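You operate a simulated robot arm through the tools that you are given. There is no shell and no other tool. Be economical: measure what you need, move in short steps, check, and stop when the job is done.

The job below is to be done with a simulated two-armed robot. You get a single attempt, and the scene is never put back.

TASK
Put the green stopper on the top of the turn table away on the press end of the side bench. Then put the folded lime cloth on the top of the turn table away on the top of the long ledge. Then take the lid off the clear jar with a grey band and lay it down on the top of the carrier plate. Then fetch the teal cap and set it on the top of the pipe duct. Then take the black nozzle and leave it on the top of the service cart. Then take the folded teal cloth and put it on the wash again bay of the steel table. Then turn the pressure dial to 0 bar. Then put one of the purple pads from the top of the steel ledge on the top of the pipe duct. Then fetch the orange brush and set it on the bed of the tipping cradle. Then take the green block from the dry again bay of the steel table and put it on the bed of the tipping cradle. Then open the drip pan, take the green ring from the dry again bay of the steel table and leave it inside and shut the pan again. Keep to this order. Set down upright: black nozzle, purple pad.

It is judged by the outcome, as a careful person would: the job done as asked, and still so three seconds after it is handed in. It fails if anything else is knocked over, pushed out of place, dropped, spilled or broken. Lids that push on must go on centred and level and be pressed home; caps that screw on are set level and turned clockwise until they are tight. Flat cloth is picked up by pressing the open fingertips on it (5 to 10 N) and closing them slowly along it; thin cloth reads only 2 to 8 mm in the jaws.

THE ROBOT
Two 6-joint arms with two-finger parallel grippers on one trunk, on a base that drives. Base frame: it is fixed to the floor where the robot stands at the start and does not move with it; the origin is under the middle of the robot, x ahead of it, y to its left, z up. Lengths are in cm, angles in degrees, forces in N, time in s.
The left shoulder is at the start at [6, 18.7, 97.9], the right one opposite. With the tool pointing down near the work surface each hand reaches from about 28 to 64 cm from the robot's upright axis, wherever it stands, measured 20 degrees to its own side. Places, roughly: bed of the tipping cradle [300, 240, 90]; black nozzle (5x3x5 cm) [150, 320, 90]; clear jar with a grey band (8x8x11 cm) [60, 130, 100]; drip pan [30, 230, 30]; folded lime cloth (10x7x4 cm) [60, 0, 90]; folded teal cloth (10x7x4 cm) [180, 320, 90]; green block (8x5x4 cm) [300, 180, 80]; green ring (7x7x2 cm) [310, 180, 80]; green stopper (3x3x3 cm) [70, 20, 90]; orange brush (15x7x9 cm) [160, 420, 90]; pan [40, 230, 30]; press end of the side bench [490, 1570, 90]; pressure dial [170, 370, 90]; purple pad (6x5x5 cm) [160, 440, 90]; teal cap (6x6x3 cm) [140, 320, 90]; top of the long ledge (13x227 cm) [150, 578, 90]; top of the pipe duct (15x96 cm) [134, 598, 142]; top of the service cart (23x62 cm) [150, 742, 80]; wash again bay of the steel table [300, 130, 80]. Payload 1.57 kg a hand.
The tool frame of a hand sits at the grasp point between the pads (the TCP): z along the fingers, y along the line on which they close. The tips reach 3 cm beyond it. The gripper opens to 11 cm. The fingers are 2.4 cm wide and 1.2 cm thick; the gripper's body (4.8 by 11.2 cm) begins 7.8 cm behind the TCP.
Orientation is told as [roll, pitch, yaw] about the base's x, y, z axes, in that order, counted from this pose: with the fingers straight down and closing along the base's y, the tool's x points along the base's -x, its y along +y and its z along -z.

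THE INTERFACE
- The arms move only by the tool drive_tool. It takes "left_targets", "right_targets" or both (then of equal length, played together; a hand with none holds still); each is a list of rows, each an object of numbers (a shift or turn left out is 0, a gripper value left out holds the last): "x", "y", "z": the shift along the tool's x, y, z in cm; "wx", "wy", "wz": the turn, a rotation vector about the tool's x, y, z in degrees; "claw": the opening in per cent of the stroke, from 0 (shut) to 100 (fully open). In form: [{"x": .., "y": .., "z": .., "wx": .., "wy": .., "wz": .., "claw": ..}, ...]. A call has 1 to 12 rows; each row shifts and turns the commanded pose from where the row before left it, along the tool's axes as they then stand. Each row takes 0.2 s and may step no farther than 5 cm and 8.6 degrees from the row before; otherwise, or with a gripper value out of range, the whole call is refused. Where a pose cannot be reached the arm comes as near as it can. A force on the tool above 40 N (or 10 N above the force at the start of the call, whichever is more), or a blocked arm, ends the call early, and 0.2 s more pass. Each finger travels about 15.3 cm/s and halts on what it meets, pressing with about 22 N; the grip force reading is that of the motor and also rises with nothing between the fingers. The clock runs only during rows and for 0.2 s after the last one: add rows that do not move to give the fingers time. The reply holds the time, the measured pose of the TCP, the force on the tool along the base axes, the opening and the grip force, in the units named above and with some noise, with the torque about the TCP (base axes, N m) and any sound that the robot's microphone picked up.
- Cameras (640 x 400 px; columns grow to the right, rows downward): "scene" is now at [2.55, -0.05, 153.32]; the picture's right is [-0.01, -1.00, 0.00], its down [-0.65, 0.01, -0.76] and it looks along [0.76, -0.01, -0.65] (base axes); focal length 280 px, centre (320, 200). "left" rides on the left gripper at [7, -1.6, -14.1] in its tool frame; the picture's right is [0.23, 0.97, 0.00], its down [-0.85, 0.20, -0.48] and it looks along [-0.47, 0.11, 0.88] (tool axes); focal length 222 px, centre (320, 200). "right" rides on the right gripper at [7, 1.6, -14.1] in its tool frame; the picture's right is [-0.23, 0.97, 0.00], its down [-0.86, -0.20, -0.48] and it looks along [-0.47, -0.11, 0.88] (tool axes); focal length 222 px, centre (320, 200).
- camera(camera): a new picture of that camera. The clock stands still meanwhile.
- move_column(by): slides the trunk up (or, below 0, down) by that many cm; the arms and the scene camera ride with it, the base frame stays. It gives what a move gives, with no picture.
- drive_base(legs): drives the robot by 1 to 6 legs, each [ahead, left, turn to the left] in cm, cm and degrees, along the robot's own axes; the way and the turn of a leg run together, so that a leg with both is an arc; at most 150 cm and 180 degrees a leg. The arms and the cameras ride along, it lands a little off, and it stops where it bumps. It gives what a move gives.
- turn_head(pan, tilt): turns the head with the scene camera to pan (to the left, within 86 degrees either way) and tilt (down, from -29 to 69), counted from straight ahead of the robot. It gives what a move gives.
- point_at(camera, pixels): for up to 12 pixels [column, row] of the newest picture of that camera ("zoom" is the newest enlarged one), the place [x, y, z] in the base frame of the surface seen there, good to about 0.2 cm. The clock stands still meanwhile.
- close_up(camera, box): a new picture of the part [left, top, right, bottom] of that camera's present view, enlarged. The clock stands still meanwhile.
- job_done(): hands the job in; it is judged then, once.

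Go step by step. Measure first, check grasps and placings, and put right what went wrong. The budget is 364 turns and 304 pictures, counting those below and the enlarged ones. Unless the task says otherwise, let go and move clear before handing in, and close with one line.

The tools are called after ">>>" as name(argument=value, ...) on one line, values as JSON. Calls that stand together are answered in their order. drive_tool: Moves the arms, as the interface text tells. Its arguments: {"type":"object","properties":{"left_targets":{"type":"array","items":{"type":"object","properties":{"x":{"type":"number"},"y":{"type":"number"},"z":{"type":"number"},"wx":{"type":"number"},"wy":{"type":"number"},"wz":{"type":"number"},"claw":{"type":"number"}}}},"right_targets":{"type":"array","items":{"type":"object","properties":{"x":{"type":"number"},"y":{"type":"number"},"z":{"type":"number"},"wx":{"type":"number"},"wy":{"type":"number"},"wz":{"type":"number"},"claw":{"type":"number"}}}}},"required":[]} The other tools are called the same way: move_column (by) slides the trunk up or down; drive_base (legs) drives the base; turn_head (pan, tilt) turns the head that bears the scene camera; camera (camera) takes a picture; point_at (camera, pixels) gives the place of the surface under pixels of a picture; close_up (camera, box) takes an enlarged picture of a part of a camera's view; job_done () hands the job in.

At the start:

```text
time_s: 0.0
left_tcp_pos: [45.42, 23.71, 115.26]
left_tool_rot: [0.0, 0.0, 0.0]
left_force: [0.5, 0.4, 0.0]
left_wrist_torque: [-0.05, 0.0, -0.01]
left_grip_width: 11.03
left_grip_force: 0.1
right_tcp_pos: [45.54, -14.73, 118.69]
right_tool_rot: [0.0, 0.0, 0.0]
right_force: [0.3, -0.4, 0.3]
right_wrist_torque: [0.01, -0.04, -0.01]
right_grip_width: 11.02
right_grip_force: 0.0
trunk travel left (down, up): [-60.7, 38.3]
robot x, y, heading: [0.17, -0.08, 0.1]
head pan, tilt: [-0.6, 40.7]
```

scene: 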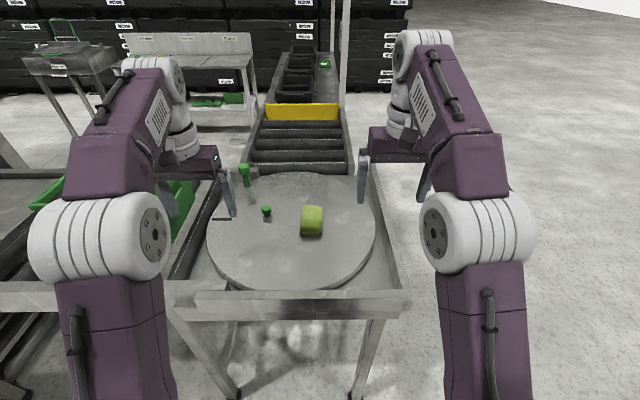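
right: 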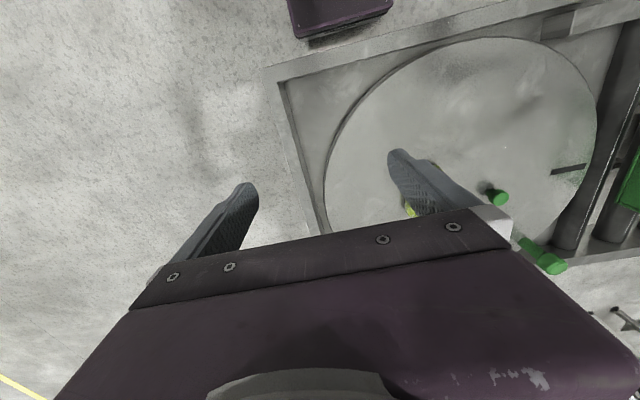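
left: 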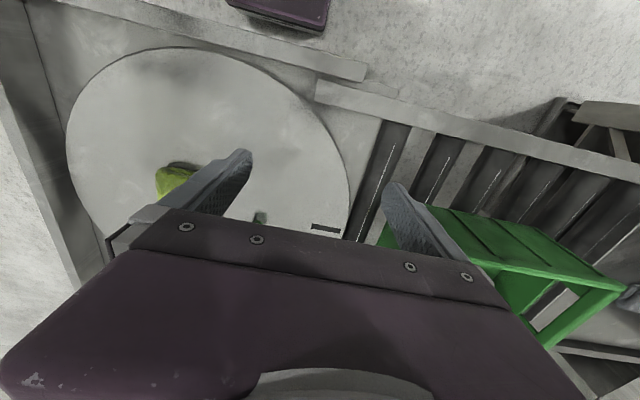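

The scene shows the green stopper at about (266,211) and the lime cloth at about (312,220) on the turn table. I'll measure both of them.

>>> close_up(camera="scene", box=[200, 150, 400, 275])

>>> point_at(camera="scene", pixels=[[266, 207], [266, 213], [312, 210], [312, 230], [304, 220], [322, 220], [245, 170], [245, 182], [280, 240], [350, 230], [200, 295], [400, 295]])

```text
3.20 times, centred on (300, 212) of scene
```

zoom: 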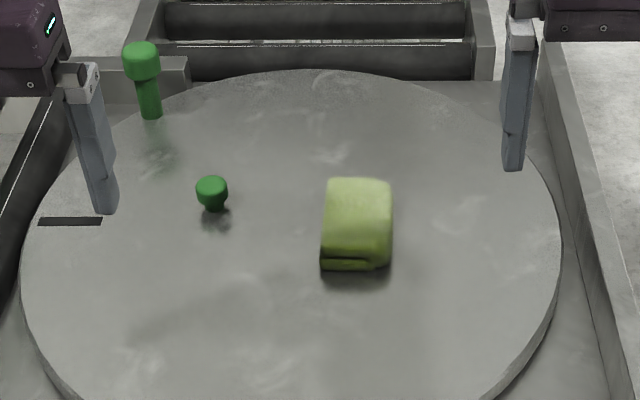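

```text
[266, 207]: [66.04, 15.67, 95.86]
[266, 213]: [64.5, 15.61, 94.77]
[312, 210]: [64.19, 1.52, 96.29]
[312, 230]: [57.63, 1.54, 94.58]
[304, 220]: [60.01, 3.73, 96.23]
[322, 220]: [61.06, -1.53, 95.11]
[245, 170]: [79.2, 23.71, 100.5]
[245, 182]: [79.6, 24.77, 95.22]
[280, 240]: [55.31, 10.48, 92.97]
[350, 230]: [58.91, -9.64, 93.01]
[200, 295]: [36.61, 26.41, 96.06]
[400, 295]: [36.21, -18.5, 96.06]
```

The stopper is at about [65.5, 15.6] on the disc (z≈93), slightly beyond reach. I'll look down to see how much room the base has before I drive closer.

>>> turn_head(pan=0, tilt=69)

>>> camera(camera="scene")

```text
time_s: 0.9
left_tcp_pos: [45.5, 23.62, 115.24]
left_tool_rot: [0.0, -0.1, 0.0]
left_force: [0.2, 0.6, -0.3]
left_wrist_torque: [0.0, 0.0, -0.02]
left_grip_width: 11.01
left_grip_force: 0.0
right_tcp_pos: [45.67, -14.79, 118.71]
right_tool_rot: [0.0, 0.1, 0.0]
right_force: [0.3, -0.6, -0.7]
right_wrist_torque: [-0.02, 0.01, 0.02]
right_grip_width: 10.98
right_grip_force: 0.1
trunk travel left (down, up): [-60.7, 38.3]
robot x, y, heading: [0.28, -0.29, 0.0]
head pan, tilt: [0.0, 68.8]
```

```text
299 pictures are left
```

scene: 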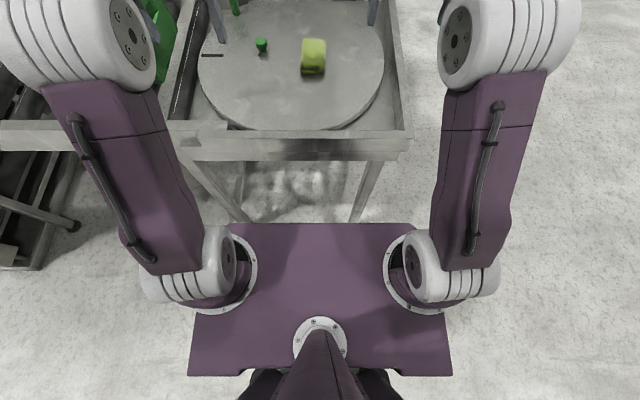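

The trunk has a clear gap to the table edge, so I'll drive 7 cm ahead.

>>> drive_base(legs=[[7, 0, 0]])

>>> turn_head(pan=0, tilt=45)

>>> close_up(camera="scene", box=[220, 150, 380, 250])

```text
time_s: 1.9
left_tcp_pos: [52.37, 23.76, 115.3]
left_tool_rot: [0.0, -0.2, 0.0]
left_force: [0.7, 0.1, 0.2]
left_wrist_torque: [0.02, 0.02, -0.02]
left_grip_width: 11.01
left_grip_force: 0.1
right_tcp_pos: [52.53, -14.79, 118.75]
right_tool_rot: [0.0, 0.0, 0.1]
right_force: [0.7, 0.6, -0.3]
right_wrist_torque: [-0.03, 0.01, 0.0]
right_grip_width: 11.01
right_grip_force: 0.1
trunk travel left (down, up): [-60.7, 38.3]
robot x, y, heading: [6.75, -0.1, 0.2]
head pan, tilt: [0.0, 68.8]
```

```text
time_s: 2.8
left_tcp_pos: [52.42, 23.65, 115.41]
left_tool_rot: [-0.1, -0.1, 0.1]
left_force: [0.5, -0.7, 0.0]
left_wrist_torque: [-0.01, -0.01, -0.01]
left_grip_width: 11.0
left_grip_force: 0.0
right_tcp_pos: [52.6, -14.79, 118.6]
right_tool_rot: [-0.1, 0.0, 0.0]
right_force: [0.5, 0.4, -0.5]
right_wrist_torque: [-0.02, -0.02, 0.0]
right_grip_width: 10.99
right_grip_force: 0.1
trunk travel left (down, up): [-60.7, 38.3]
robot x, y, heading: [6.79, -0.31, 0.1]
head pan, tilt: [0.0, 45.0]
```

```text
4.00 times, centred on (300, 200) of scene
```

zoom: 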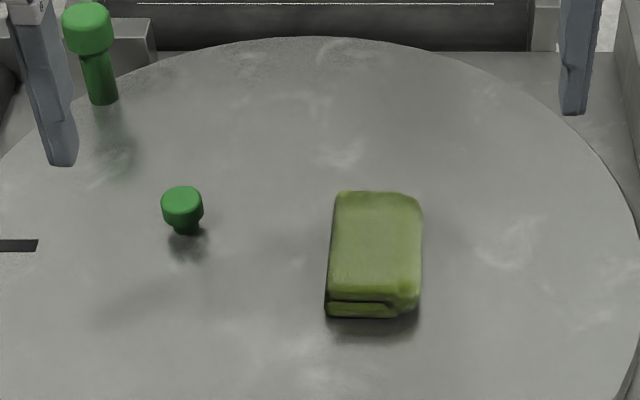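

>>> point_at(camera="zoom", pixels=[[182, 193], [182, 203], [182, 212], [182, 222], [172, 205], [194, 205], [187, 231], [215, 225], [335, 195], [415, 200], [330, 280], [415, 285]])

```text
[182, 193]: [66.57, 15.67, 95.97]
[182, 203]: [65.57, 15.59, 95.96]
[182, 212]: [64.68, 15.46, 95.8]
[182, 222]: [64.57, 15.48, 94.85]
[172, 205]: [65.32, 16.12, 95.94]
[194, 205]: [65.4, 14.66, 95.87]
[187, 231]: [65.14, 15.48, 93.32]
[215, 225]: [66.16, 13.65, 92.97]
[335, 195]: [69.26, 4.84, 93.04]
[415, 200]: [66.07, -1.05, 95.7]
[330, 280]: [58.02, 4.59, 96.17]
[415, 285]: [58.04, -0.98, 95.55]
```

The stopper's head is centred at [65.6, 15.4] with its top at z≈96. I'll bring the left hand above it.

>>> drive_tool(left_targets=[{"x": -3.3, "y": -2.06, "z": 2.8, "claw": 60}, {"x": -3.3, "y": -2.06, "z": 2.8}, {"x": -3.3, "y": -2.06, "z": 2.8}, {"x": -3.3, "y": -2.06, "z": 2.8}, {}])

>>> camera(camera="left")

```text
time_s: 4.0
left_tcp_pos: [63.37, 15.47, 103.09]
left_tool_rot: [0.0, 0.0, 0.0]
left_force: [0.2, 0.5, 0.3]
left_wrist_torque: [-0.02, 0.0, 0.01]
left_grip_width: 6.59
left_grip_force: 0.1
left hand out of reach, approached as far as the arm can: row 3, 4
right_tcp_pos: [52.44, -14.78, 118.67]
right_tool_rot: [0.0, -0.1, -0.1]
right_force: [0.2, -0.1, 0.2]
right_wrist_torque: [0.01, 0.0, 0.02]
right_grip_width: 10.99
right_grip_force: 0.1
trunk travel left (down, up): [-60.7, 38.3]
robot x, y, heading: [7.08, 0.16, 0.1]
head pan, tilt: [0.0, 45.0]
```

```text
297 pictures are left
```

left: 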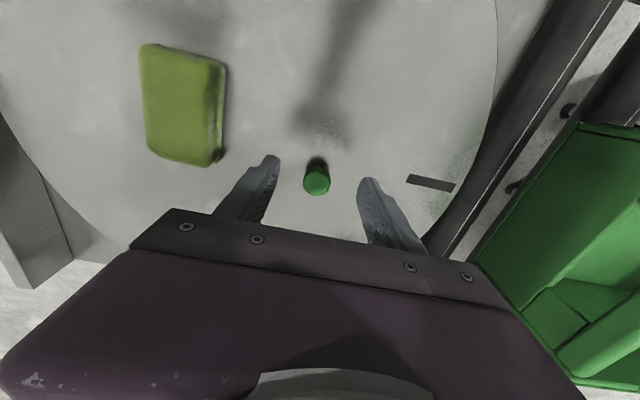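

The arm stopped about 2 cm short in x. I'll drive 3 cm ahead.

>>> drive_base(legs=[[3, 0, 0]])

>>> point_at(camera="left", pixels=[[316, 183], [316, 175]])

```text
time_s: 4.9
left_tcp_pos: [66.14, 15.5, 103.25]
left_tool_rot: [0.0, -0.2, -0.2]
left_force: [-0.8, -0.1, 0.0]
left_wrist_torque: [0.0, -0.02, -0.03]
left_grip_width: 6.62
left_grip_force: 0.1
right_tcp_pos: [55.26, -14.8, 118.82]
right_tool_rot: [0.1, -0.2, -0.2]
right_force: [0.2, 0.5, 0.2]
right_wrist_torque: [0.0, -0.03, 0.01]
right_grip_width: 11.0
right_grip_force: 0.1
trunk travel left (down, up): [-60.7, 38.3]
robot x, y, heading: [9.82, -0.24, -0.1]
head pan, tilt: [0.0, 45.0]
```

```text
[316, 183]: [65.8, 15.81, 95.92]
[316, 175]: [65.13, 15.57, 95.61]
```

The stopper's head is directly under the hand at about [65.7, 15.6]. I'll go down to z≈96.4 and close.

>>> drive_tool(left_targets=[{"x": 0.5, "z": 3.4}, {"z": 3.4}, {}, {"claw": 30}, {"claw": 0}, {}, {}])

>>> camera(camera="left")

```text
time_s: 6.5
left_tcp_pos: [66.07, 15.39, 96.6]
left_tool_rot: [0.0, -0.2, -0.1]
left_force: [-0.7, 0.3, 0.1]
left_wrist_torque: [0.01, 0.02, 0.03]
left_grip_width: 2.82
left_grip_force: 21.8
right_tcp_pos: [55.69, -14.85, 118.65]
right_tool_rot: [0.0, 0.0, -0.1]
right_force: [0.4, 0.4, 0.0]
right_wrist_torque: [0.0, 0.01, 0.03]
right_grip_width: 11.0
right_grip_force: 0.1
trunk travel left (down, up): [-60.7, 38.3]
robot x, y, heading: [10.32, 0.17, 0.0]
head pan, tilt: [0.0, 45.0]
```

```text
296 pictures are left
```

left: 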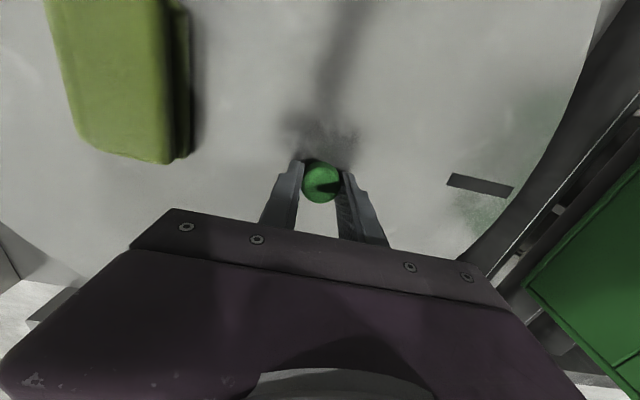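

The stopper is held (width 2.82, grip 21.8 N). I'll lift it and tuck the arm in.

>>> drive_tool(left_targets=[{"z": -4.5}, {"z": -4.5}, {"z": -4.5}, {"z": -4.5}, {"x": 4, "y": 2}, {"x": 4, "y": 2}, {"x": 4, "y": 2}, {"x": 4, "y": 2}, {"x": 4}, {"x": 4}, {}], right_targets=[{"x": 3}, {"x": 3}, {"x": 3}, {"x": 3}, {"x": 3}, {}, {}, {}, {}, {}, {}])

>>> turn_head(pan=30, tilt=15)

>>> camera(camera="scene")

>>> turn_head(pan=85, tilt=10)

>>> camera(camera="scene")

```text
time_s: 8.9
left_tcp_pos: [38.68, 23.57, 111.48]
left_tool_rot: [0.0, 0.0, -0.2]
left_force: [0.0, 0.3, 0.4]
left_wrist_torque: [-0.03, 0.04, 0.01]
left_grip_width: 2.8
left_grip_force: 22.0
left hand out of reach, approached as far as the arm can: row 2, 3, 4
right_tcp_pos: [40.62, -14.76, 118.6]
right_tool_rot: [0.0, 0.0, -0.1]
right_force: [-0.3, -1.1, 0.2]
right_wrist_torque: [0.01, 0.01, -0.01]
right_grip_width: 11.04
right_grip_force: 0.1
trunk travel left (down, up): [-60.7, 38.3]
robot x, y, heading: [9.93, -0.02, 0.0]
head pan, tilt: [0.0, 45.0]
```

```text
time_s: 9.8
left_tcp_pos: [38.47, 23.51, 111.55]
left_tool_rot: [0.0, -0.1, -0.1]
left_force: [-0.2, -0.3, -0.4]
left_wrist_torque: [0.0, 0.0, -0.03]
left_grip_width: 2.82
left_grip_force: 22.1
right_tcp_pos: [40.62, -14.84, 118.6]
right_tool_rot: [0.0, -0.1, -0.1]
right_force: [-0.3, 0.1, 0.3]
right_wrist_torque: [0.0, 0.0, 0.02]
right_grip_width: 10.99
right_grip_force: 0.1
trunk travel left (down, up): [-60.7, 38.3]
robot x, y, heading: [10.38, 0.49, -0.1]
head pan, tilt: [30.0, 15.0]
```

```text
295 pictures are left
```

scene: 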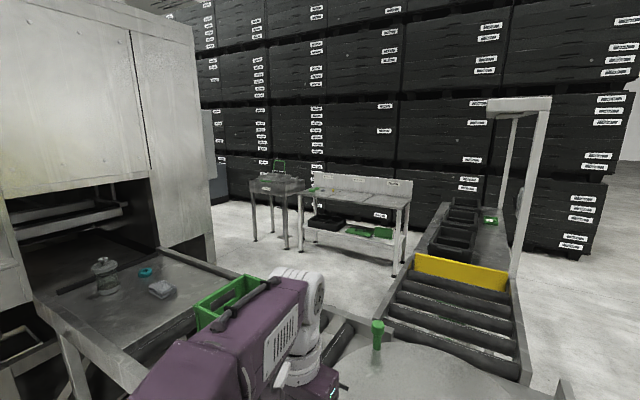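

```text
time_s: 11.1
left_tcp_pos: [38.59, 23.62, 111.47]
left_tool_rot: [0.0, -0.1, -0.1]
left_force: [-0.4, -0.3, 0.3]
left_wrist_torque: [-0.01, -0.01, 0.02]
left_grip_width: 2.8
left_grip_force: 22.3
right_tcp_pos: [40.52, -14.82, 118.62]
right_tool_rot: [0.0, 0.0, -0.1]
right_force: [0.5, 0.3, -0.7]
right_wrist_torque: [0.03, -0.02, 0.04]
right_grip_width: 11.02
right_grip_force: 0.1
trunk travel left (down, up): [-60.7, 38.3]
robot x, y, heading: [9.75, 0.23, -0.3]
head pan, tilt: [85.0, 10.0]
```

```text
294 pictures are left
```

scene: 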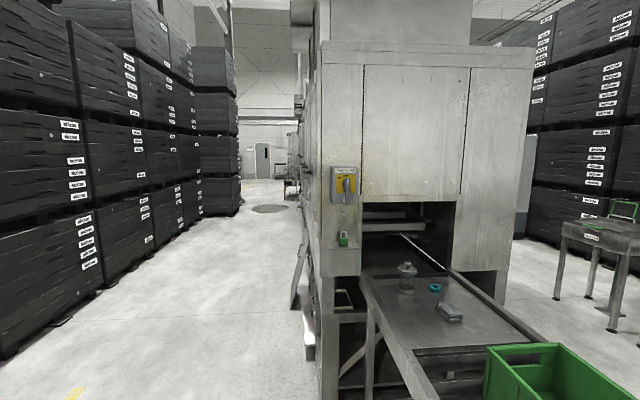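

There is an aisle running in +y, with the machine on its right side. I'll measure some key points for a map.

>>> point_at(camera="scene", pixels=[[323, 370], [322, 250], [305, 340], [296, 290], [305, 210], [292, 190], [270, 209], [262, 170], [240, 210], [100, 290], [405, 285], [525, 250]])

>>> close_up(camera="scene", box=[200, 100, 340, 360])

```text
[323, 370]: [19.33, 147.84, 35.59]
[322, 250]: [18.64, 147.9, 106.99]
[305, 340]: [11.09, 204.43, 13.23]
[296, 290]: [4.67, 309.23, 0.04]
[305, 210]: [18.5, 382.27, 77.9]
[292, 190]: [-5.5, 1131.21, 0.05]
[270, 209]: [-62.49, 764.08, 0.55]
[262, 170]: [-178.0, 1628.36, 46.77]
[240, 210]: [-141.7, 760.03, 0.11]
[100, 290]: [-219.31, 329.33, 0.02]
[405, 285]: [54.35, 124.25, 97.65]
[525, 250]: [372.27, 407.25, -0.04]
```

```text
1.54 times, centred on (270, 230) of scene
```

zoom: 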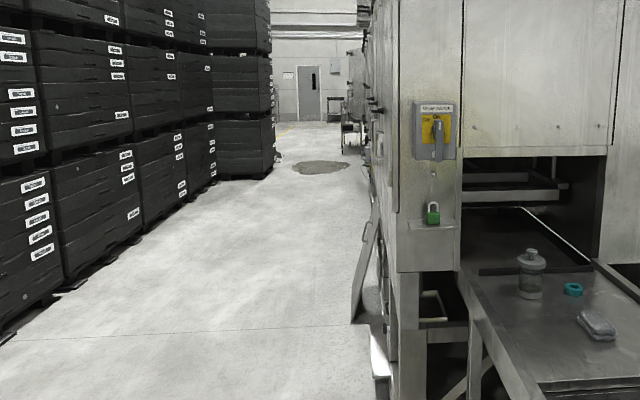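

The aisle at x≈-60 is clear at least to y≈700. I'll back out, turn left and drive to y≈450.

>>> drive_base(legs=[[-65, 0, 0], [0, 0, 90], [150, 0, 0], [150, 0, 0], [150, 0, 0]])

>>> turn_head(pan=0, tilt=15)

>>> camera(camera="scene")

```text
time_s: 39.8
left_tcp_pos: [-64.27, 487.13, 111.43]
left_tool_rot: [0.0, -0.2, 86.0]
left_force: [0.3, -0.1, 0.1]
left_wrist_torque: [0.0, 0.01, -0.04]
left_grip_width: 2.79
left_grip_force: 21.9
right_tcp_pos: [-25.9, 486.48, 118.62]
right_tool_rot: [0.0, 0.0, 86.0]
right_force: [0.5, -0.5, -0.2]
right_wrist_torque: [0.01, 0.01, -0.01]
right_grip_width: 10.98
right_grip_force: 0.1
trunk travel left (down, up): [-60.7, 38.3]
robot x, y, heading: [-42.68, 456.64, 86.3]
head pan, tilt: [85.0, 10.0]
```

```text
time_s: 41.4
left_tcp_pos: [-64.29, 487.12, 111.44]
left_tool_rot: [0.0, -0.2, 86.2]
left_force: [0.1, -0.1, -1.1]
left_wrist_torque: [-0.01, 0.02, 0.02]
left_grip_width: 2.79
left_grip_force: 22.4
right_tcp_pos: [-25.87, 486.44, 118.62]
right_tool_rot: [0.1, 0.0, 86.1]
right_force: [-0.3, -0.2, -0.1]
right_wrist_torque: [-0.01, -0.02, -0.03]
right_grip_width: 10.99
right_grip_force: 0.1
trunk travel left (down, up): [-60.7, 38.3]
robot x, y, heading: [-42.59, 456.92, 86.2]
head pan, tilt: [0.0, 15.0]
```

```text
292 pictures are left
```

scene: 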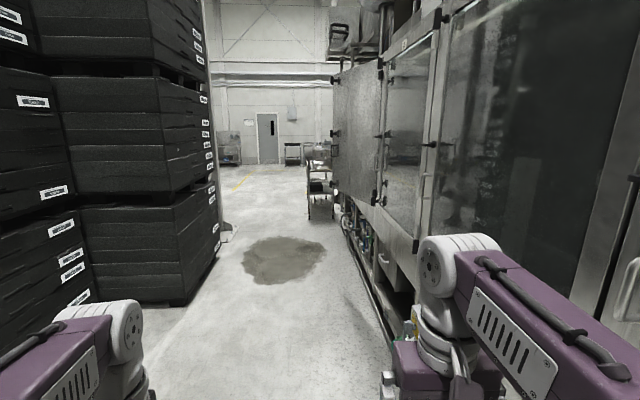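

A puddle lies ahead at (285,258). I'll measure its extent and the clearances on both sides.

>>> point_at(camera="scene", pixels=[[243, 262], [325, 252], [283, 283], [283, 237], [185, 305], [385, 340], [335, 215], [310, 215], [318, 150], [230, 240], [240, 160], [290, 165]])

```text
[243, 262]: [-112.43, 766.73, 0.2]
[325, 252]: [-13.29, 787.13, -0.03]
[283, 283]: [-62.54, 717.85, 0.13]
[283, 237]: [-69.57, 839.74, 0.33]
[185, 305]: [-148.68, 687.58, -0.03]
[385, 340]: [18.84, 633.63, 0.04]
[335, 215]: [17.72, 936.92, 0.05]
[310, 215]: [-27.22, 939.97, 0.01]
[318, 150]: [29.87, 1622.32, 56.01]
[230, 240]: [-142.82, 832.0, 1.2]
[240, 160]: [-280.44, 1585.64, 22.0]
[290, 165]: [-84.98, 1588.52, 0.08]
```

The puddle can't be skirted, but it is only a floor stain with the aisle open around it. I'll correct the heading and drive on to y≈1050.

>>> drive_base(legs=[[0, 8, 3.8], [150, 0, 0], [150, 0, 0], [150, 0, 0]])

>>> turn_head(pan=-20, tilt=12)

>>> camera(camera="scene")

```text
time_s: 62.4
left_tcp_pos: [-71.54, 922.49, 111.38]
left_tool_rot: [0.0, 0.1, 89.1]
left_force: [-1.0, 0.6, -0.7]
left_wrist_torque: [-0.07, 0.02, -0.01]
left_grip_width: 2.81
left_grip_force: 22.7
right_tcp_pos: [-33.08, 923.76, 118.44]
right_tool_rot: [0.1, 0.1, 89.1]
right_force: [0.5, 1.0, -0.2]
right_wrist_torque: [-0.06, 0.01, -0.03]
right_grip_width: 11.01
right_grip_force: 0.1
trunk travel left (down, up): [-60.7, 38.3]
robot x, y, heading: [-48.38, 892.76, 89.1]
head pan, tilt: [0.0, 15.0]
stopped in leg 4: the robot was blocked; the commanded pose is now the measured one
```

```text
time_s: 63.2
left_tcp_pos: [-71.61, 922.09, 111.45]
left_tool_rot: [0.0, -0.1, 89.2]
left_force: [0.3, 0.8, -0.5]
left_wrist_torque: [-0.01, 0.03, -0.01]
left_grip_width: 2.78
left_grip_force: 22.5
right_tcp_pos: [-33.1, 923.59, 118.55]
right_tool_rot: [0.0, -0.1, 89.1]
right_force: [0.5, -0.4, 0.4]
right_wrist_torque: [0.0, 0.01, 0.01]
right_grip_width: 11.02
right_grip_force: 0.0
trunk travel left (down, up): [-60.7, 38.3]
robot x, y, heading: [-48.43, 893.27, 89.2]
head pan, tilt: [-20.0, 12.0]
```

```text
291 pictures are left
```

scene: 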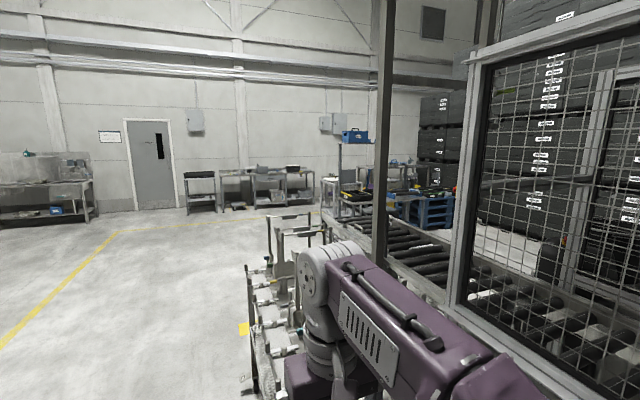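

The base stopped, with a rack in front of the right arm at (280,320). I'll look closely at it before I move.

>>> turn_head(pan=-10, tilt=60)

>>> camera(camera="scene")

>>> turn_head(pan=-10, tilt=30)

>>> camera(camera="scene")

```text
time_s: 64.4
left_tcp_pos: [-71.46, 922.19, 111.52]
left_tool_rot: [0.1, 0.0, 89.1]
left_force: [-0.8, 0.1, 1.1]
left_wrist_torque: [-0.06, -0.01, -0.01]
left_grip_width: 2.79
left_grip_force: 22.2
right_tcp_pos: [-33.04, 923.6, 118.71]
right_tool_rot: [0.0, -0.1, 89.1]
right_force: [0.2, -0.2, -0.6]
right_wrist_torque: [0.01, 0.01, 0.0]
right_grip_width: 11.01
right_grip_force: 0.0
trunk travel left (down, up): [-60.7, 38.3]
robot x, y, heading: [-48.61, 893.41, 89.0]
head pan, tilt: [-10.0, 60.0]
```

```text
290 pictures are left
```

scene: 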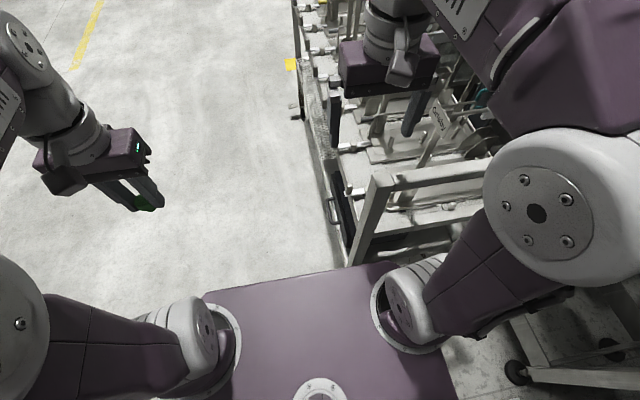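

```text
time_s: 65.3
left_tcp_pos: [-71.59, 922.2, 111.51]
left_tool_rot: [-0.1, 0.0, 89.0]
left_force: [0.7, -0.4, -1.0]
left_wrist_torque: [0.01, 0.0, -0.03]
left_grip_width: 2.79
left_grip_force: 21.7
right_tcp_pos: [-33.02, 923.58, 118.68]
right_tool_rot: [0.0, -0.1, 89.1]
right_force: [0.7, -0.1, 0.1]
right_wrist_torque: [0.0, -0.02, 0.0]
right_grip_width: 11.03
right_grip_force: 0.1
trunk travel left (down, up): [-60.7, 38.3]
robot x, y, heading: [-48.13, 893.26, 89.1]
head pan, tilt: [-10.0, 30.0]
```

```text
289 pictures are left
```

scene: 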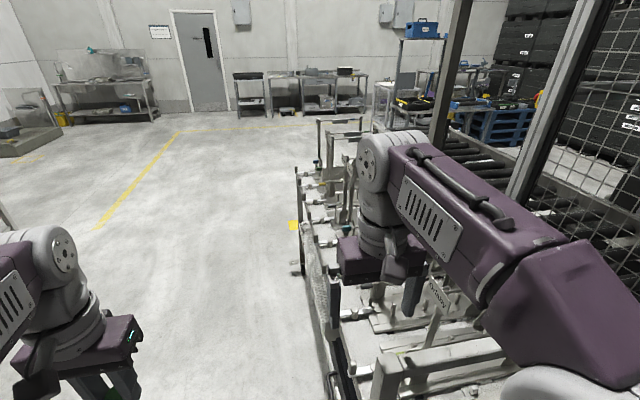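

The base bumped the pipe rack, whose left edge is at x≈-40, and nothing looks displaced. I'll back off, sidestep left and pass it.

>>> drive_base(legs=[[-20, 0, 0], [0, 60, 1], [150, 0, 0], [150, 0, 0]])

>>> turn_head(pan=-45, tilt=20)

>>> camera(camera="scene")

```text
time_s: 83.5
left_tcp_pos: [-128.93, 1193.06, 111.36]
left_tool_rot: [0.0, -0.1, 88.3]
left_force: [-0.3, -0.4, 0.1]
left_wrist_torque: [0.0, 0.02, 0.0]
left_grip_width: 2.8
left_grip_force: 21.8
right_tcp_pos: [-90.69, 1193.75, 118.58]
right_tool_rot: [0.0, -0.1, 88.2]
right_force: [-0.5, 0.2, -0.6]
right_wrist_torque: [0.01, -0.01, -0.02]
right_grip_width: 11.02
right_grip_force: 0.0
trunk travel left (down, up): [-60.7, 38.3]
robot x, y, heading: [-106.58, 1163.6, 88.2]
head pan, tilt: [-10.0, 30.0]
```

```text
time_s: 84.5
left_tcp_pos: [-129.07, 1193.02, 111.47]
left_tool_rot: [0.0, -0.2, 88.3]
left_force: [-0.3, -1.1, 0.2]
left_wrist_torque: [0.03, 0.02, -0.02]
left_grip_width: 2.78
left_grip_force: 22.2
right_tcp_pos: [-90.58, 1193.84, 118.67]
right_tool_rot: [0.0, -0.1, 88.2]
right_force: [0.0, -0.3, 0.4]
right_wrist_torque: [-0.01, 0.03, -0.02]
right_grip_width: 10.99
right_grip_force: 0.1
trunk travel left (down, up): [-60.7, 38.3]
robot x, y, heading: [-106.26, 1163.46, 88.4]
head pan, tilt: [-45.0, 20.0]
```

```text
288 pictures are left
```

scene: 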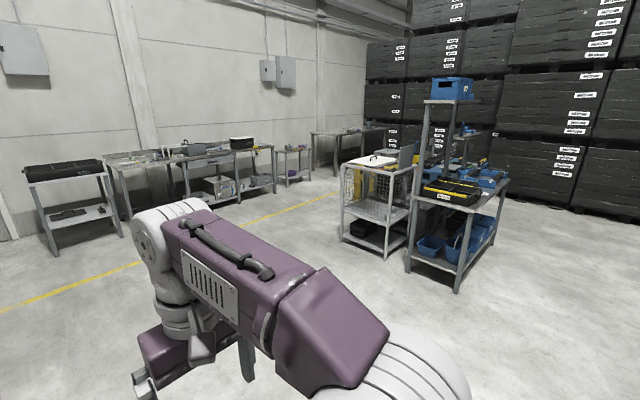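

Benches run along the far wall, so I'll measure which one is at [490, 1570].

>>> point_at(camera="scene", pixels=[[315, 135], [345, 132], [380, 128], [290, 150], [150, 158], [250, 148], [65, 172], [385, 155], [460, 185], [440, 285], [360, 245], [340, 200]])

>>> close_up(camera="scene", box=[240, 80, 520, 255])

```text
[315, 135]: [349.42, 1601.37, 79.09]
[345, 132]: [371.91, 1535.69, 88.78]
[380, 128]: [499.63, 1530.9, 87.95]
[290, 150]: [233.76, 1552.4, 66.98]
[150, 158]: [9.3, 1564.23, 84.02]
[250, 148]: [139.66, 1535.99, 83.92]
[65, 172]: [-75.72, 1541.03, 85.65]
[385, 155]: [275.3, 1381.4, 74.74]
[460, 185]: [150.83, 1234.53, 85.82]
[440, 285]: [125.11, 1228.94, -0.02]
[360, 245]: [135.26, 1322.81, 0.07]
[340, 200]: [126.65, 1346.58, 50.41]
```

```text
2.29 times, centred on (380, 168) of scene
```

zoom: 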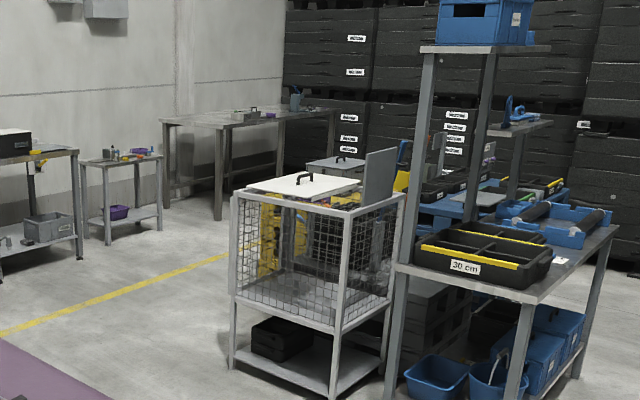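

The side bench is at x≈370–510, y≈1535–1600, z≈88, with a press at its right end. I'll drive to y≈1450, turn to face +x and check the lane.

>>> drive_base(legs=[[150, 0, 1.6], [137, 0, 0], [0, 0, -90]])

>>> turn_head(pan=0, tilt=20)

>>> camera(camera="scene")

```text
time_s: 102.5
left_tcp_pos: [-72.23, 1478.16, 111.53]
left_tool_rot: [0.0, -0.2, -1.4]
left_force: [0.2, 0.1, 0.1]
left_wrist_torque: [-0.03, -0.02, 0.01]
left_grip_width: 2.79
left_grip_force: 21.9
right_tcp_pos: [-71.09, 1439.74, 118.7]
right_tool_rot: [0.0, 0.0, -1.3]
right_force: [0.7, 0.2, -0.7]
right_wrist_torque: [0.04, -0.01, 0.01]
right_grip_width: 11.0
right_grip_force: 0.1
trunk travel left (down, up): [-60.7, 38.3]
robot x, y, heading: [-101.48, 1454.91, -1.2]
head pan, tilt: [-45.0, 20.0]
```

```text
time_s: 103.6
left_tcp_pos: [-72.1, 1478.16, 111.4]
left_tool_rot: [-0.1, -0.1, -1.4]
left_force: [0.1, 0.4, 0.2]
left_wrist_torque: [0.0, 0.0, 0.0]
left_grip_width: 2.8
left_grip_force: 22.2
right_tcp_pos: [-71.01, 1439.69, 118.61]
right_tool_rot: [0.0, -0.1, -1.3]
right_force: [-0.3, 1.6, 0.4]
right_wrist_torque: [0.02, -0.03, 0.04]
right_grip_width: 10.99
right_grip_force: 0.0
trunk travel left (down, up): [-60.7, 38.3]
robot x, y, heading: [-101.77, 1455.16, -1.3]
head pan, tilt: [0.0, 20.0]
```

```text
286 pictures are left
```

scene: 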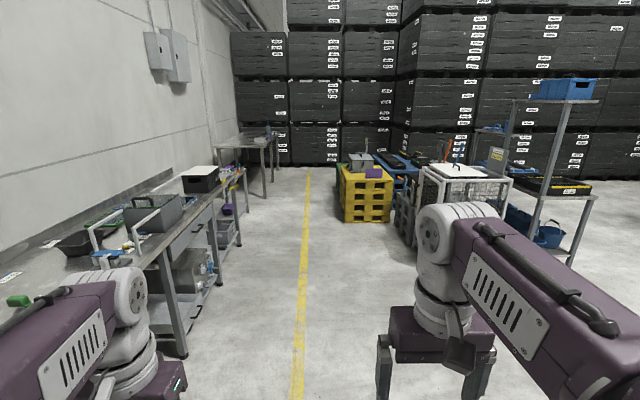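

The lane along the yellow line looks open. I'll measure its borders.

>>> point_at(camera="scene", pixels=[[185, 350], [345, 220], [300, 370], [241, 245], [275, 195], [268, 142], [220, 148], [242, 150], [410, 245], [305, 190], [240, 175], [155, 225]])

>>> close_up(camera="scene", box=[180, 100, 420, 250])

```text
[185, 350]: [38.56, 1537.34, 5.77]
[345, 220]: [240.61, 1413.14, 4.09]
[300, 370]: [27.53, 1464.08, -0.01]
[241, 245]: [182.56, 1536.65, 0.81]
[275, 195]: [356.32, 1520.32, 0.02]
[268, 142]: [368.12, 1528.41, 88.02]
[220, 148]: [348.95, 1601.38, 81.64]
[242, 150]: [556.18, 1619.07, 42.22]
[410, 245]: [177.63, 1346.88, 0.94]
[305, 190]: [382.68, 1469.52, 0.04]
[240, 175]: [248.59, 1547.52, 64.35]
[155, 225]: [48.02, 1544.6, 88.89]
```

```text
2.67 times, centred on (300, 175) of scene
```

zoom: 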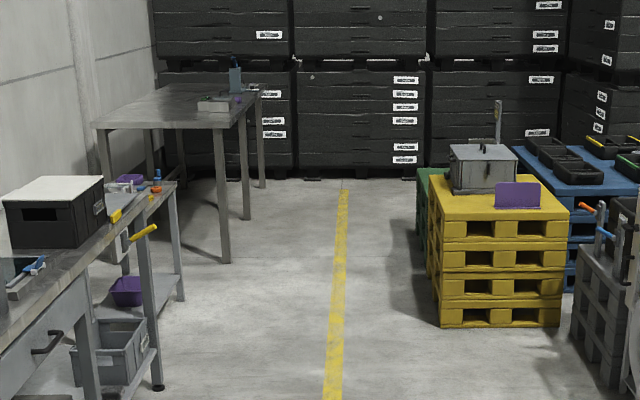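

The lane runs from y≈1413 to 1520, so I'll drive along y≈1466 to x≈480.

>>> drive_base(legs=[[0, 11, 1.5], [150, 0, 0], [150, 0, 0]])

>>> camera(camera="scene")

```text
time_s: 118.7
left_tcp_pos: [222.67, 1504.78, 111.42]
left_tool_rot: [0.0, -0.1, 3.6]
left_force: [0.3, -0.4, -0.1]
left_wrist_torque: [-0.01, -0.01, -0.01]
left_grip_width: 2.8
left_grip_force: 21.4
right_tcp_pos: [227.18, 1466.62, 118.64]
right_tool_rot: [0.0, 0.0, 3.7]
right_force: [-0.3, 0.4, -0.5]
right_wrist_torque: [-0.02, 0.03, -0.01]
right_grip_width: 11.01
right_grip_force: 0.0
trunk travel left (down, up): [-60.7, 38.3]
robot x, y, heading: [195.45, 1479.59, 3.8]
head pan, tilt: [0.0, 20.0]
```

```text
284 pictures are left
```

scene: 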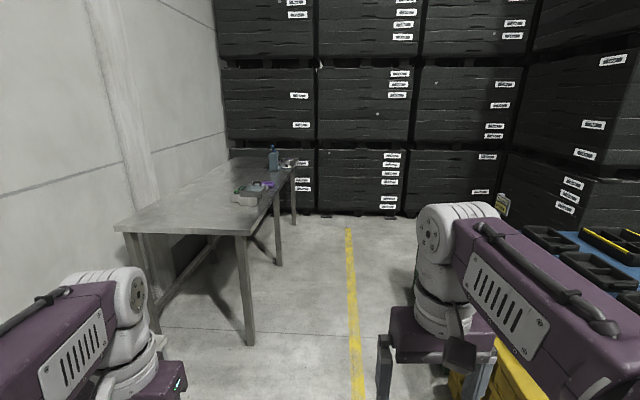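

The heading has drifted to 3.8° and y≈1480. I'll look at the bench top and measure the items on it.

>>> close_up(camera="scene", box=[110, 130, 350, 280])

>>> point_at(camera="scene", pixels=[[240, 232], [118, 226], [245, 195], [268, 182], [273, 165], [290, 162], [297, 170], [250, 340], [278, 262], [235, 160], [260, 205]])

```text
2.67 times, centred on (230, 205) of scene
```

zoom: 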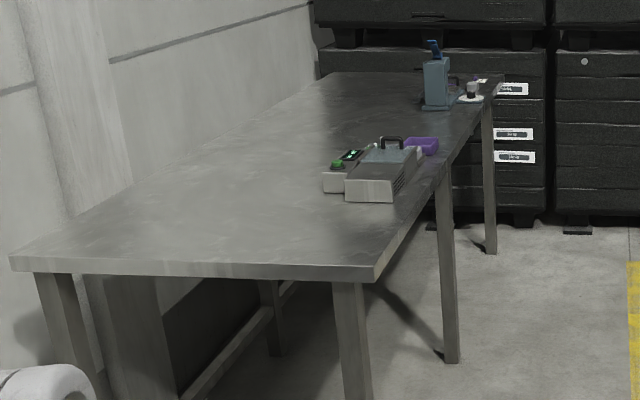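

```text
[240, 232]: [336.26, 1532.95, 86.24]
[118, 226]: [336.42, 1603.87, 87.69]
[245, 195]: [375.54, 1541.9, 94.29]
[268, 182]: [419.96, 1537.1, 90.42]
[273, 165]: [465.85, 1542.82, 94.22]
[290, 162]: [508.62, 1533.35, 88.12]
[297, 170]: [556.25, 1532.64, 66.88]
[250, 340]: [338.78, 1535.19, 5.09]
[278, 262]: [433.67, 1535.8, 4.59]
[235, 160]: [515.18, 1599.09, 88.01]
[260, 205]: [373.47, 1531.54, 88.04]
```

The press is at about [467, 1543] and the bench spans x 336–520. I'll drive to x≈440, turn to face the bench, and view it.

>>> drive_base(legs=[[0, -14, -5], [150, 0, 0], [95, 0, 0], [0, 0, 90]])

>>> turn_head(pan=-20, tilt=35)

>>> camera(camera="scene")

```text
time_s: 135.4
left_tcp_pos: [412.87, 1495.11, 111.36]
left_tool_rot: [0.0, -0.2, 92.7]
left_force: [0.7, 0.9, 0.5]
left_wrist_torque: [0.0, 0.0, 0.06]
left_grip_width: 2.8
left_grip_force: 22.1
right_tcp_pos: [451.02, 1498.84, 118.7]
right_tool_rot: [0.0, -0.1, 92.8]
right_force: [-0.4, -0.7, 0.0]
right_wrist_torque: [-0.02, -0.01, -0.01]
right_grip_width: 11.01
right_grip_force: 0.1
trunk travel left (down, up): [-60.7, 38.3]
robot x, y, heading: [437.75, 1467.76, 92.7]
head pan, tilt: [0.0, 20.0]
```

```text
time_s: 136.3
left_tcp_pos: [412.97, 1495.07, 111.4]
left_tool_rot: [0.0, -0.1, 92.9]
left_force: [0.7, 0.2, 0.1]
left_wrist_torque: [-0.02, 0.01, 0.01]
left_grip_width: 2.81
left_grip_force: 22.4
right_tcp_pos: [451.06, 1498.83, 118.56]
right_tool_rot: [0.0, -0.1, 92.8]
right_force: [0.2, 0.5, 0.0]
right_wrist_torque: [0.02, 0.0, -0.01]
right_grip_width: 10.98
right_grip_force: 0.1
trunk travel left (down, up): [-60.7, 38.3]
robot x, y, heading: [437.94, 1467.46, 92.7]
head pan, tilt: [-20.0, 35.0]
```

```text
282 pictures are left
```

scene: 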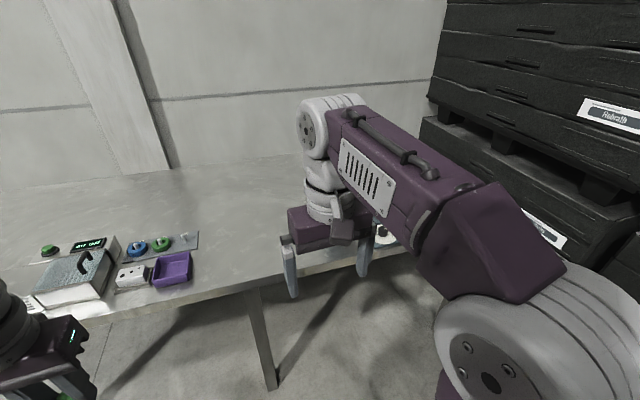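

The right arm hides the press end. I'll straighten the heading and strafe right 50 cm.

>>> drive_base(legs=[[0, -50, -2.7]])

>>> turn_head(pan=0, tilt=40)

>>> camera(camera="scene")

```text
time_s: 139.2
left_tcp_pos: [462.72, 1497.32, 111.38]
left_tool_rot: [0.0, 0.0, 90.7]
left_force: [0.1, 0.0, 0.0]
left_wrist_torque: [-0.01, -0.01, -0.01]
left_grip_width: 2.8
left_grip_force: 21.6
right_tcp_pos: [501.07, 1499.85, 118.59]
right_tool_rot: [-0.1, 0.0, 90.6]
right_force: [-0.1, 0.3, 0.4]
right_wrist_torque: [0.0, 0.0, 0.01]
right_grip_width: 10.98
right_grip_force: 0.1
trunk travel left (down, up): [-60.7, 38.3]
robot x, y, heading: [486.8, 1469.36, 90.5]
head pan, tilt: [-20.0, 35.0]
```

```text
time_s: 140.0
left_tcp_pos: [462.67, 1497.35, 111.37]
left_tool_rot: [0.0, -0.1, 90.8]
left_force: [0.0, -0.3, -0.6]
left_wrist_torque: [0.01, -0.01, 0.03]
left_grip_width: 2.81
left_grip_force: 22.5
right_tcp_pos: [501.15, 1499.77, 118.55]
right_tool_rot: [0.1, 0.0, 90.7]
right_force: [-0.1, 0.1, -0.5]
right_wrist_torque: [0.02, -0.01, 0.0]
right_grip_width: 10.98
right_grip_force: 0.0
trunk travel left (down, up): [-60.7, 38.3]
robot x, y, heading: [486.75, 1468.86, 90.6]
head pan, tilt: [0.0, 40.0]
```

```text
281 pictures are left
```

scene: 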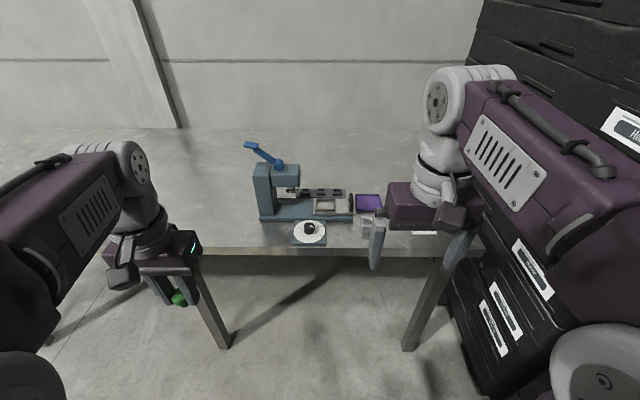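

>>> point_at(camera="scene", pixels=[[250, 146], [268, 215], [310, 245], [330, 205], [368, 200], [290, 180], [400, 150], [478, 248], [215, 248], [250, 235], [225, 200], [340, 165]])

>>> close_up(camera="scene", box=[190, 120, 430, 270])

```text
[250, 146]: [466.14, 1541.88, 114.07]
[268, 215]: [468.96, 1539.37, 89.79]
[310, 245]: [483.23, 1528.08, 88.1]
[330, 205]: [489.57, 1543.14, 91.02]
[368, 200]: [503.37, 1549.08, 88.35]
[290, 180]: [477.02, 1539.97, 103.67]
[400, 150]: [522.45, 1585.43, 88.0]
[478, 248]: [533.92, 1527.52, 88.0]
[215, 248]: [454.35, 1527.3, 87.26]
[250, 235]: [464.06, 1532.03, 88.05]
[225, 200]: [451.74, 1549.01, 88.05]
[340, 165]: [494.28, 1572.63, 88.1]
```

```text
2.67 times, centred on (310, 195) of scene
```

zoom: 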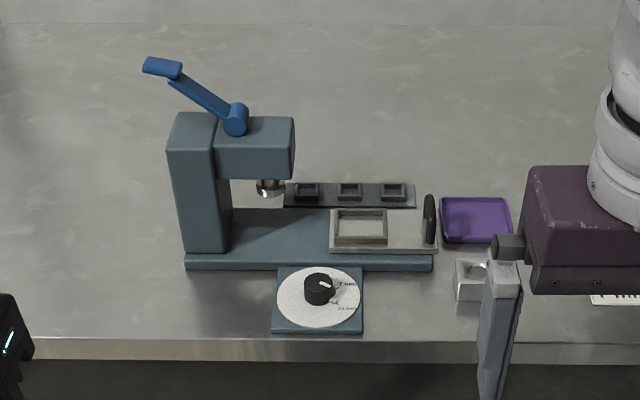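

The area behind the press, around [494, 1565], is free. I'll raise the trunk, shift right 14 cm and drive toward the bench with the hands above the press (lever top z≈114).

>>> move_column(by=14)

>>> drive_base(legs=[[0, -14, -0.5], [20, 0, 0]])

>>> camera(camera="scene")

```text
time_s: 141.7
left_tcp_pos: [462.74, 1497.51, 125.5]
left_tool_rot: [0.0, -0.1, 90.6]
left_force: [0.0, -0.5, -0.6]
left_wrist_torque: [0.04, 0.0, 0.01]
left_grip_width: 2.82
left_grip_force: 22.0
right_tcp_pos: [501.14, 1499.77, 132.7]
right_tool_rot: [-0.1, 0.0, 90.7]
right_force: [0.2, -0.5, 1.1]
right_wrist_torque: [-0.01, -0.02, -0.02]
right_grip_width: 11.0
right_grip_force: 0.0
trunk travel left (down, up): [-74.7, 24.3]
robot x, y, heading: [486.52, 1468.98, 90.8]
head pan, tilt: [0.0, 40.0]
```

```text
time_s: 144.2
left_tcp_pos: [476.88, 1517.72, 125.49]
left_tool_rot: [0.0, -0.1, 90.5]
left_force: [0.0, -0.2, -0.8]
left_wrist_torque: [0.01, -0.04, -0.02]
left_grip_width: 2.82
left_grip_force: 22.1
right_tcp_pos: [515.23, 1520.01, 132.7]
right_tool_rot: [0.0, -0.1, 90.5]
right_force: [1.0, 0.9, 0.0]
right_wrist_torque: [0.02, 0.03, 0.0]
right_grip_width: 11.01
right_grip_force: 0.0
trunk travel left (down, up): [-74.7, 24.3]
robot x, y, heading: [500.56, 1489.41, 91.1]
head pan, tilt: [0.0, 40.0]
```

```text
279 pictures are left
```

scene: 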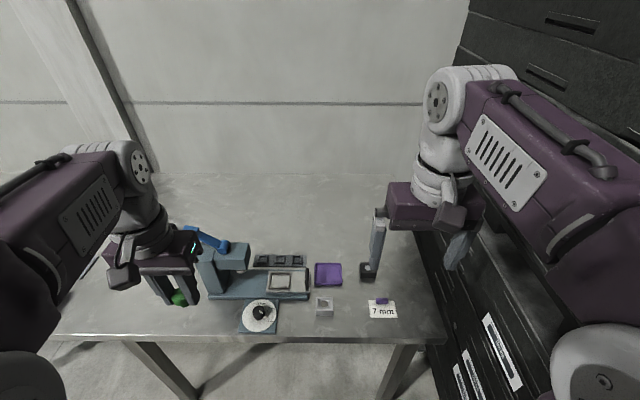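

I'll drive 14 cm farther, then move the left hand to the right and forward.

>>> drive_base(legs=[[14, 0, 0]])

>>> drive_tool(left_targets=[{"y": -4.5}, {"y": -4.5}, {"y": -4.5}, {"y": -3}, {"x": -4.5}, {"x": -4.5}, {"x": -4.5}, {"x": -4.5}, {"x": -4.5}, {"x": -4.5}, {}])

>>> camera(camera="scene")

```text
time_s: 145.5
left_tcp_pos: [476.52, 1531.37, 125.41]
left_tool_rot: [0.0, -0.2, 90.6]
left_force: [-0.5, 0.4, 0.2]
left_wrist_torque: [0.01, 0.01, 0.02]
left_grip_width: 2.82
left_grip_force: 22.5
right_tcp_pos: [515.07, 1533.68, 132.67]
right_tool_rot: [0.0, -0.2, 90.6]
right_force: [0.1, 0.5, 0.6]
right_wrist_torque: [0.06, -0.02, -0.04]
right_grip_width: 10.99
right_grip_force: 0.0
trunk travel left (down, up): [-74.7, 24.3]
robot x, y, heading: [500.7, 1503.08, 90.7]
head pan, tilt: [0.0, 40.0]
```

```text
time_s: 147.9
left_tcp_pos: [492.3, 1554.9, 124.27]
left_tool_rot: [0.1, -0.1, 90.5]
left_force: [0.4, 0.1, 0.1]
left_wrist_torque: [0.02, 0.03, -0.04]
left_grip_width: 2.8
left_grip_force: 22.4
left hand out of reach, approached as far as the arm can: row 9, 10
right_tcp_pos: [515.13, 1533.79, 132.63]
right_tool_rot: [0.0, -0.1, 90.6]
right_force: [0.3, -0.3, -0.6]
right_wrist_torque: [-0.01, -0.01, 0.0]
right_grip_width: 11.02
right_grip_force: 0.1
trunk travel left (down, up): [-74.7, 24.3]
robot x, y, heading: [500.89, 1502.95, 90.8]
head pan, tilt: [0.0, 40.0]
```

```text
278 pictures are left
```

scene: 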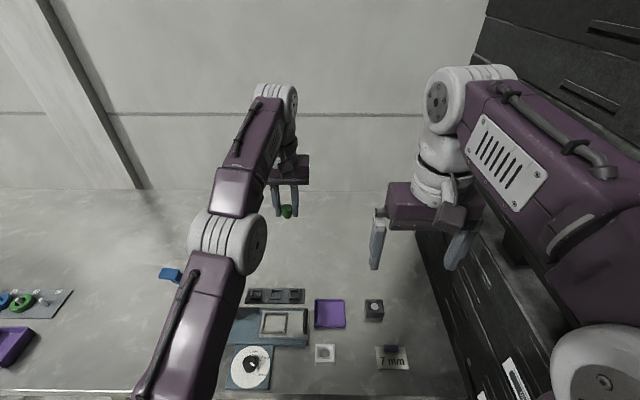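

The hand is at the edge of its reach at z=124. I'll lower it part way while moving forward, then check the arm against the press.

>>> drive_tool(left_targets=[{"z": 4.5}, {"z": 4.5}, {"z": 4.5, "x": -2}, {"z": 4, "x": -2}, {"x": -2, "y": -1}, {}])

>>> camera(camera="scene")

>>> camera(camera="left")

```text
time_s: 149.3
left_tcp_pos: [493.63, 1560.98, 106.55]
left_tool_rot: [0.0, 0.0, 90.6]
left_force: [0.6, 0.0, 0.0]
left_wrist_torque: [0.02, -0.02, -0.01]
left_grip_width: 2.78
left_grip_force: 21.8
right_tcp_pos: [515.02, 1533.87, 132.79]
right_tool_rot: [0.0, -0.1, 90.7]
right_force: [0.2, -0.7, 0.0]
right_wrist_torque: [0.0, 0.0, 0.0]
right_grip_width: 11.0
right_grip_force: 0.0
trunk travel left (down, up): [-74.7, 24.3]
robot x, y, heading: [500.78, 1503.0, 90.6]
head pan, tilt: [0.0, 40.0]
```

```text
277 pictures are left
```

scene: 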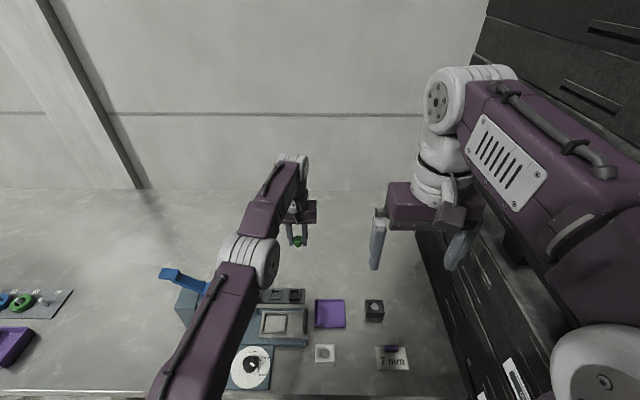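

```text
276 pictures are left
```

left: 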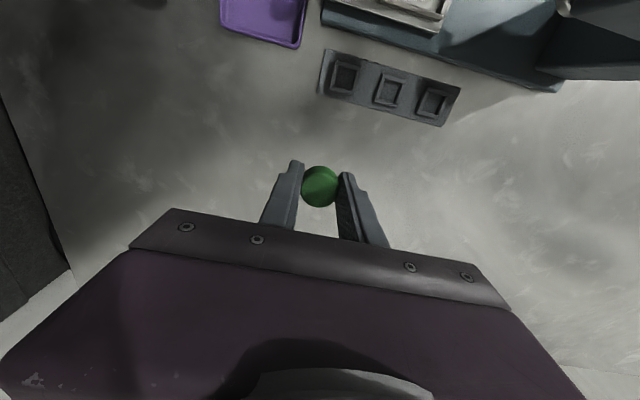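

The spot below is free. I'll check the arm's clearance to the blue lever at (200,285) before going lower.

>>> point_at(camera="scene", pixels=[[205, 287], [190, 278], [215, 290], [225, 300], [240, 250], [270, 265], [235, 285], [180, 345], [245, 230]])

```text
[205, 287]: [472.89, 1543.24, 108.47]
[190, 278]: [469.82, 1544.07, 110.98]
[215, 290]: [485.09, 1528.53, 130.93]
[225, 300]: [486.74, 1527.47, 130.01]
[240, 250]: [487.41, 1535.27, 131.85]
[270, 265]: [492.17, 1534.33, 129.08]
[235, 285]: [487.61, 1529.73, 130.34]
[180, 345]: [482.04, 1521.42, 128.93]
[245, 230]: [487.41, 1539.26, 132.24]
```

The arm is at x≥482 and z≈130, well clear. I'll lower to just above contact.

>>> drive_tool(left_targets=[{"z": 4.5}, {"z": 4.5}, {"z": 4}, {"z": 1.3}, {}])

>>> camera(camera="scene")

```text
time_s: 150.5
left_tcp_pos: [493.41, 1561.22, 92.16]
left_tool_rot: [0.0, -0.2, 90.6]
left_force: [-0.3, 0.5, 0.6]
left_wrist_torque: [-0.01, -0.02, -0.02]
left_grip_width: 2.78
left_grip_force: 22.1
right_tcp_pos: [515.1, 1533.82, 132.52]
right_tool_rot: [0.0, 0.0, 90.6]
right_force: [0.0, -0.7, -0.2]
right_wrist_torque: [-0.02, -0.01, 0.01]
right_grip_width: 11.02
right_grip_force: 0.0
trunk travel left (down, up): [-74.7, 24.3]
robot x, y, heading: [500.3, 1503.15, 90.5]
head pan, tilt: [0.0, 40.0]
```

```text
275 pictures are left
```

scene: 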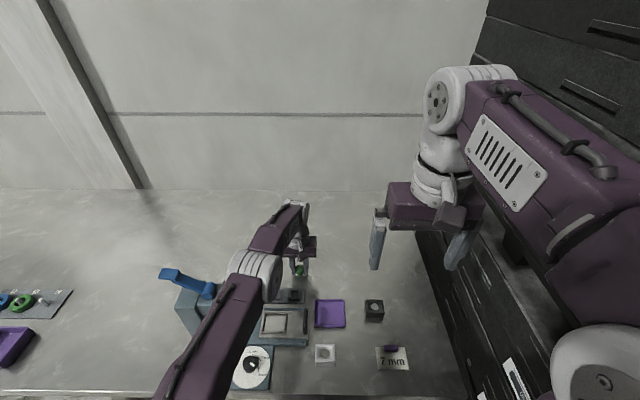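

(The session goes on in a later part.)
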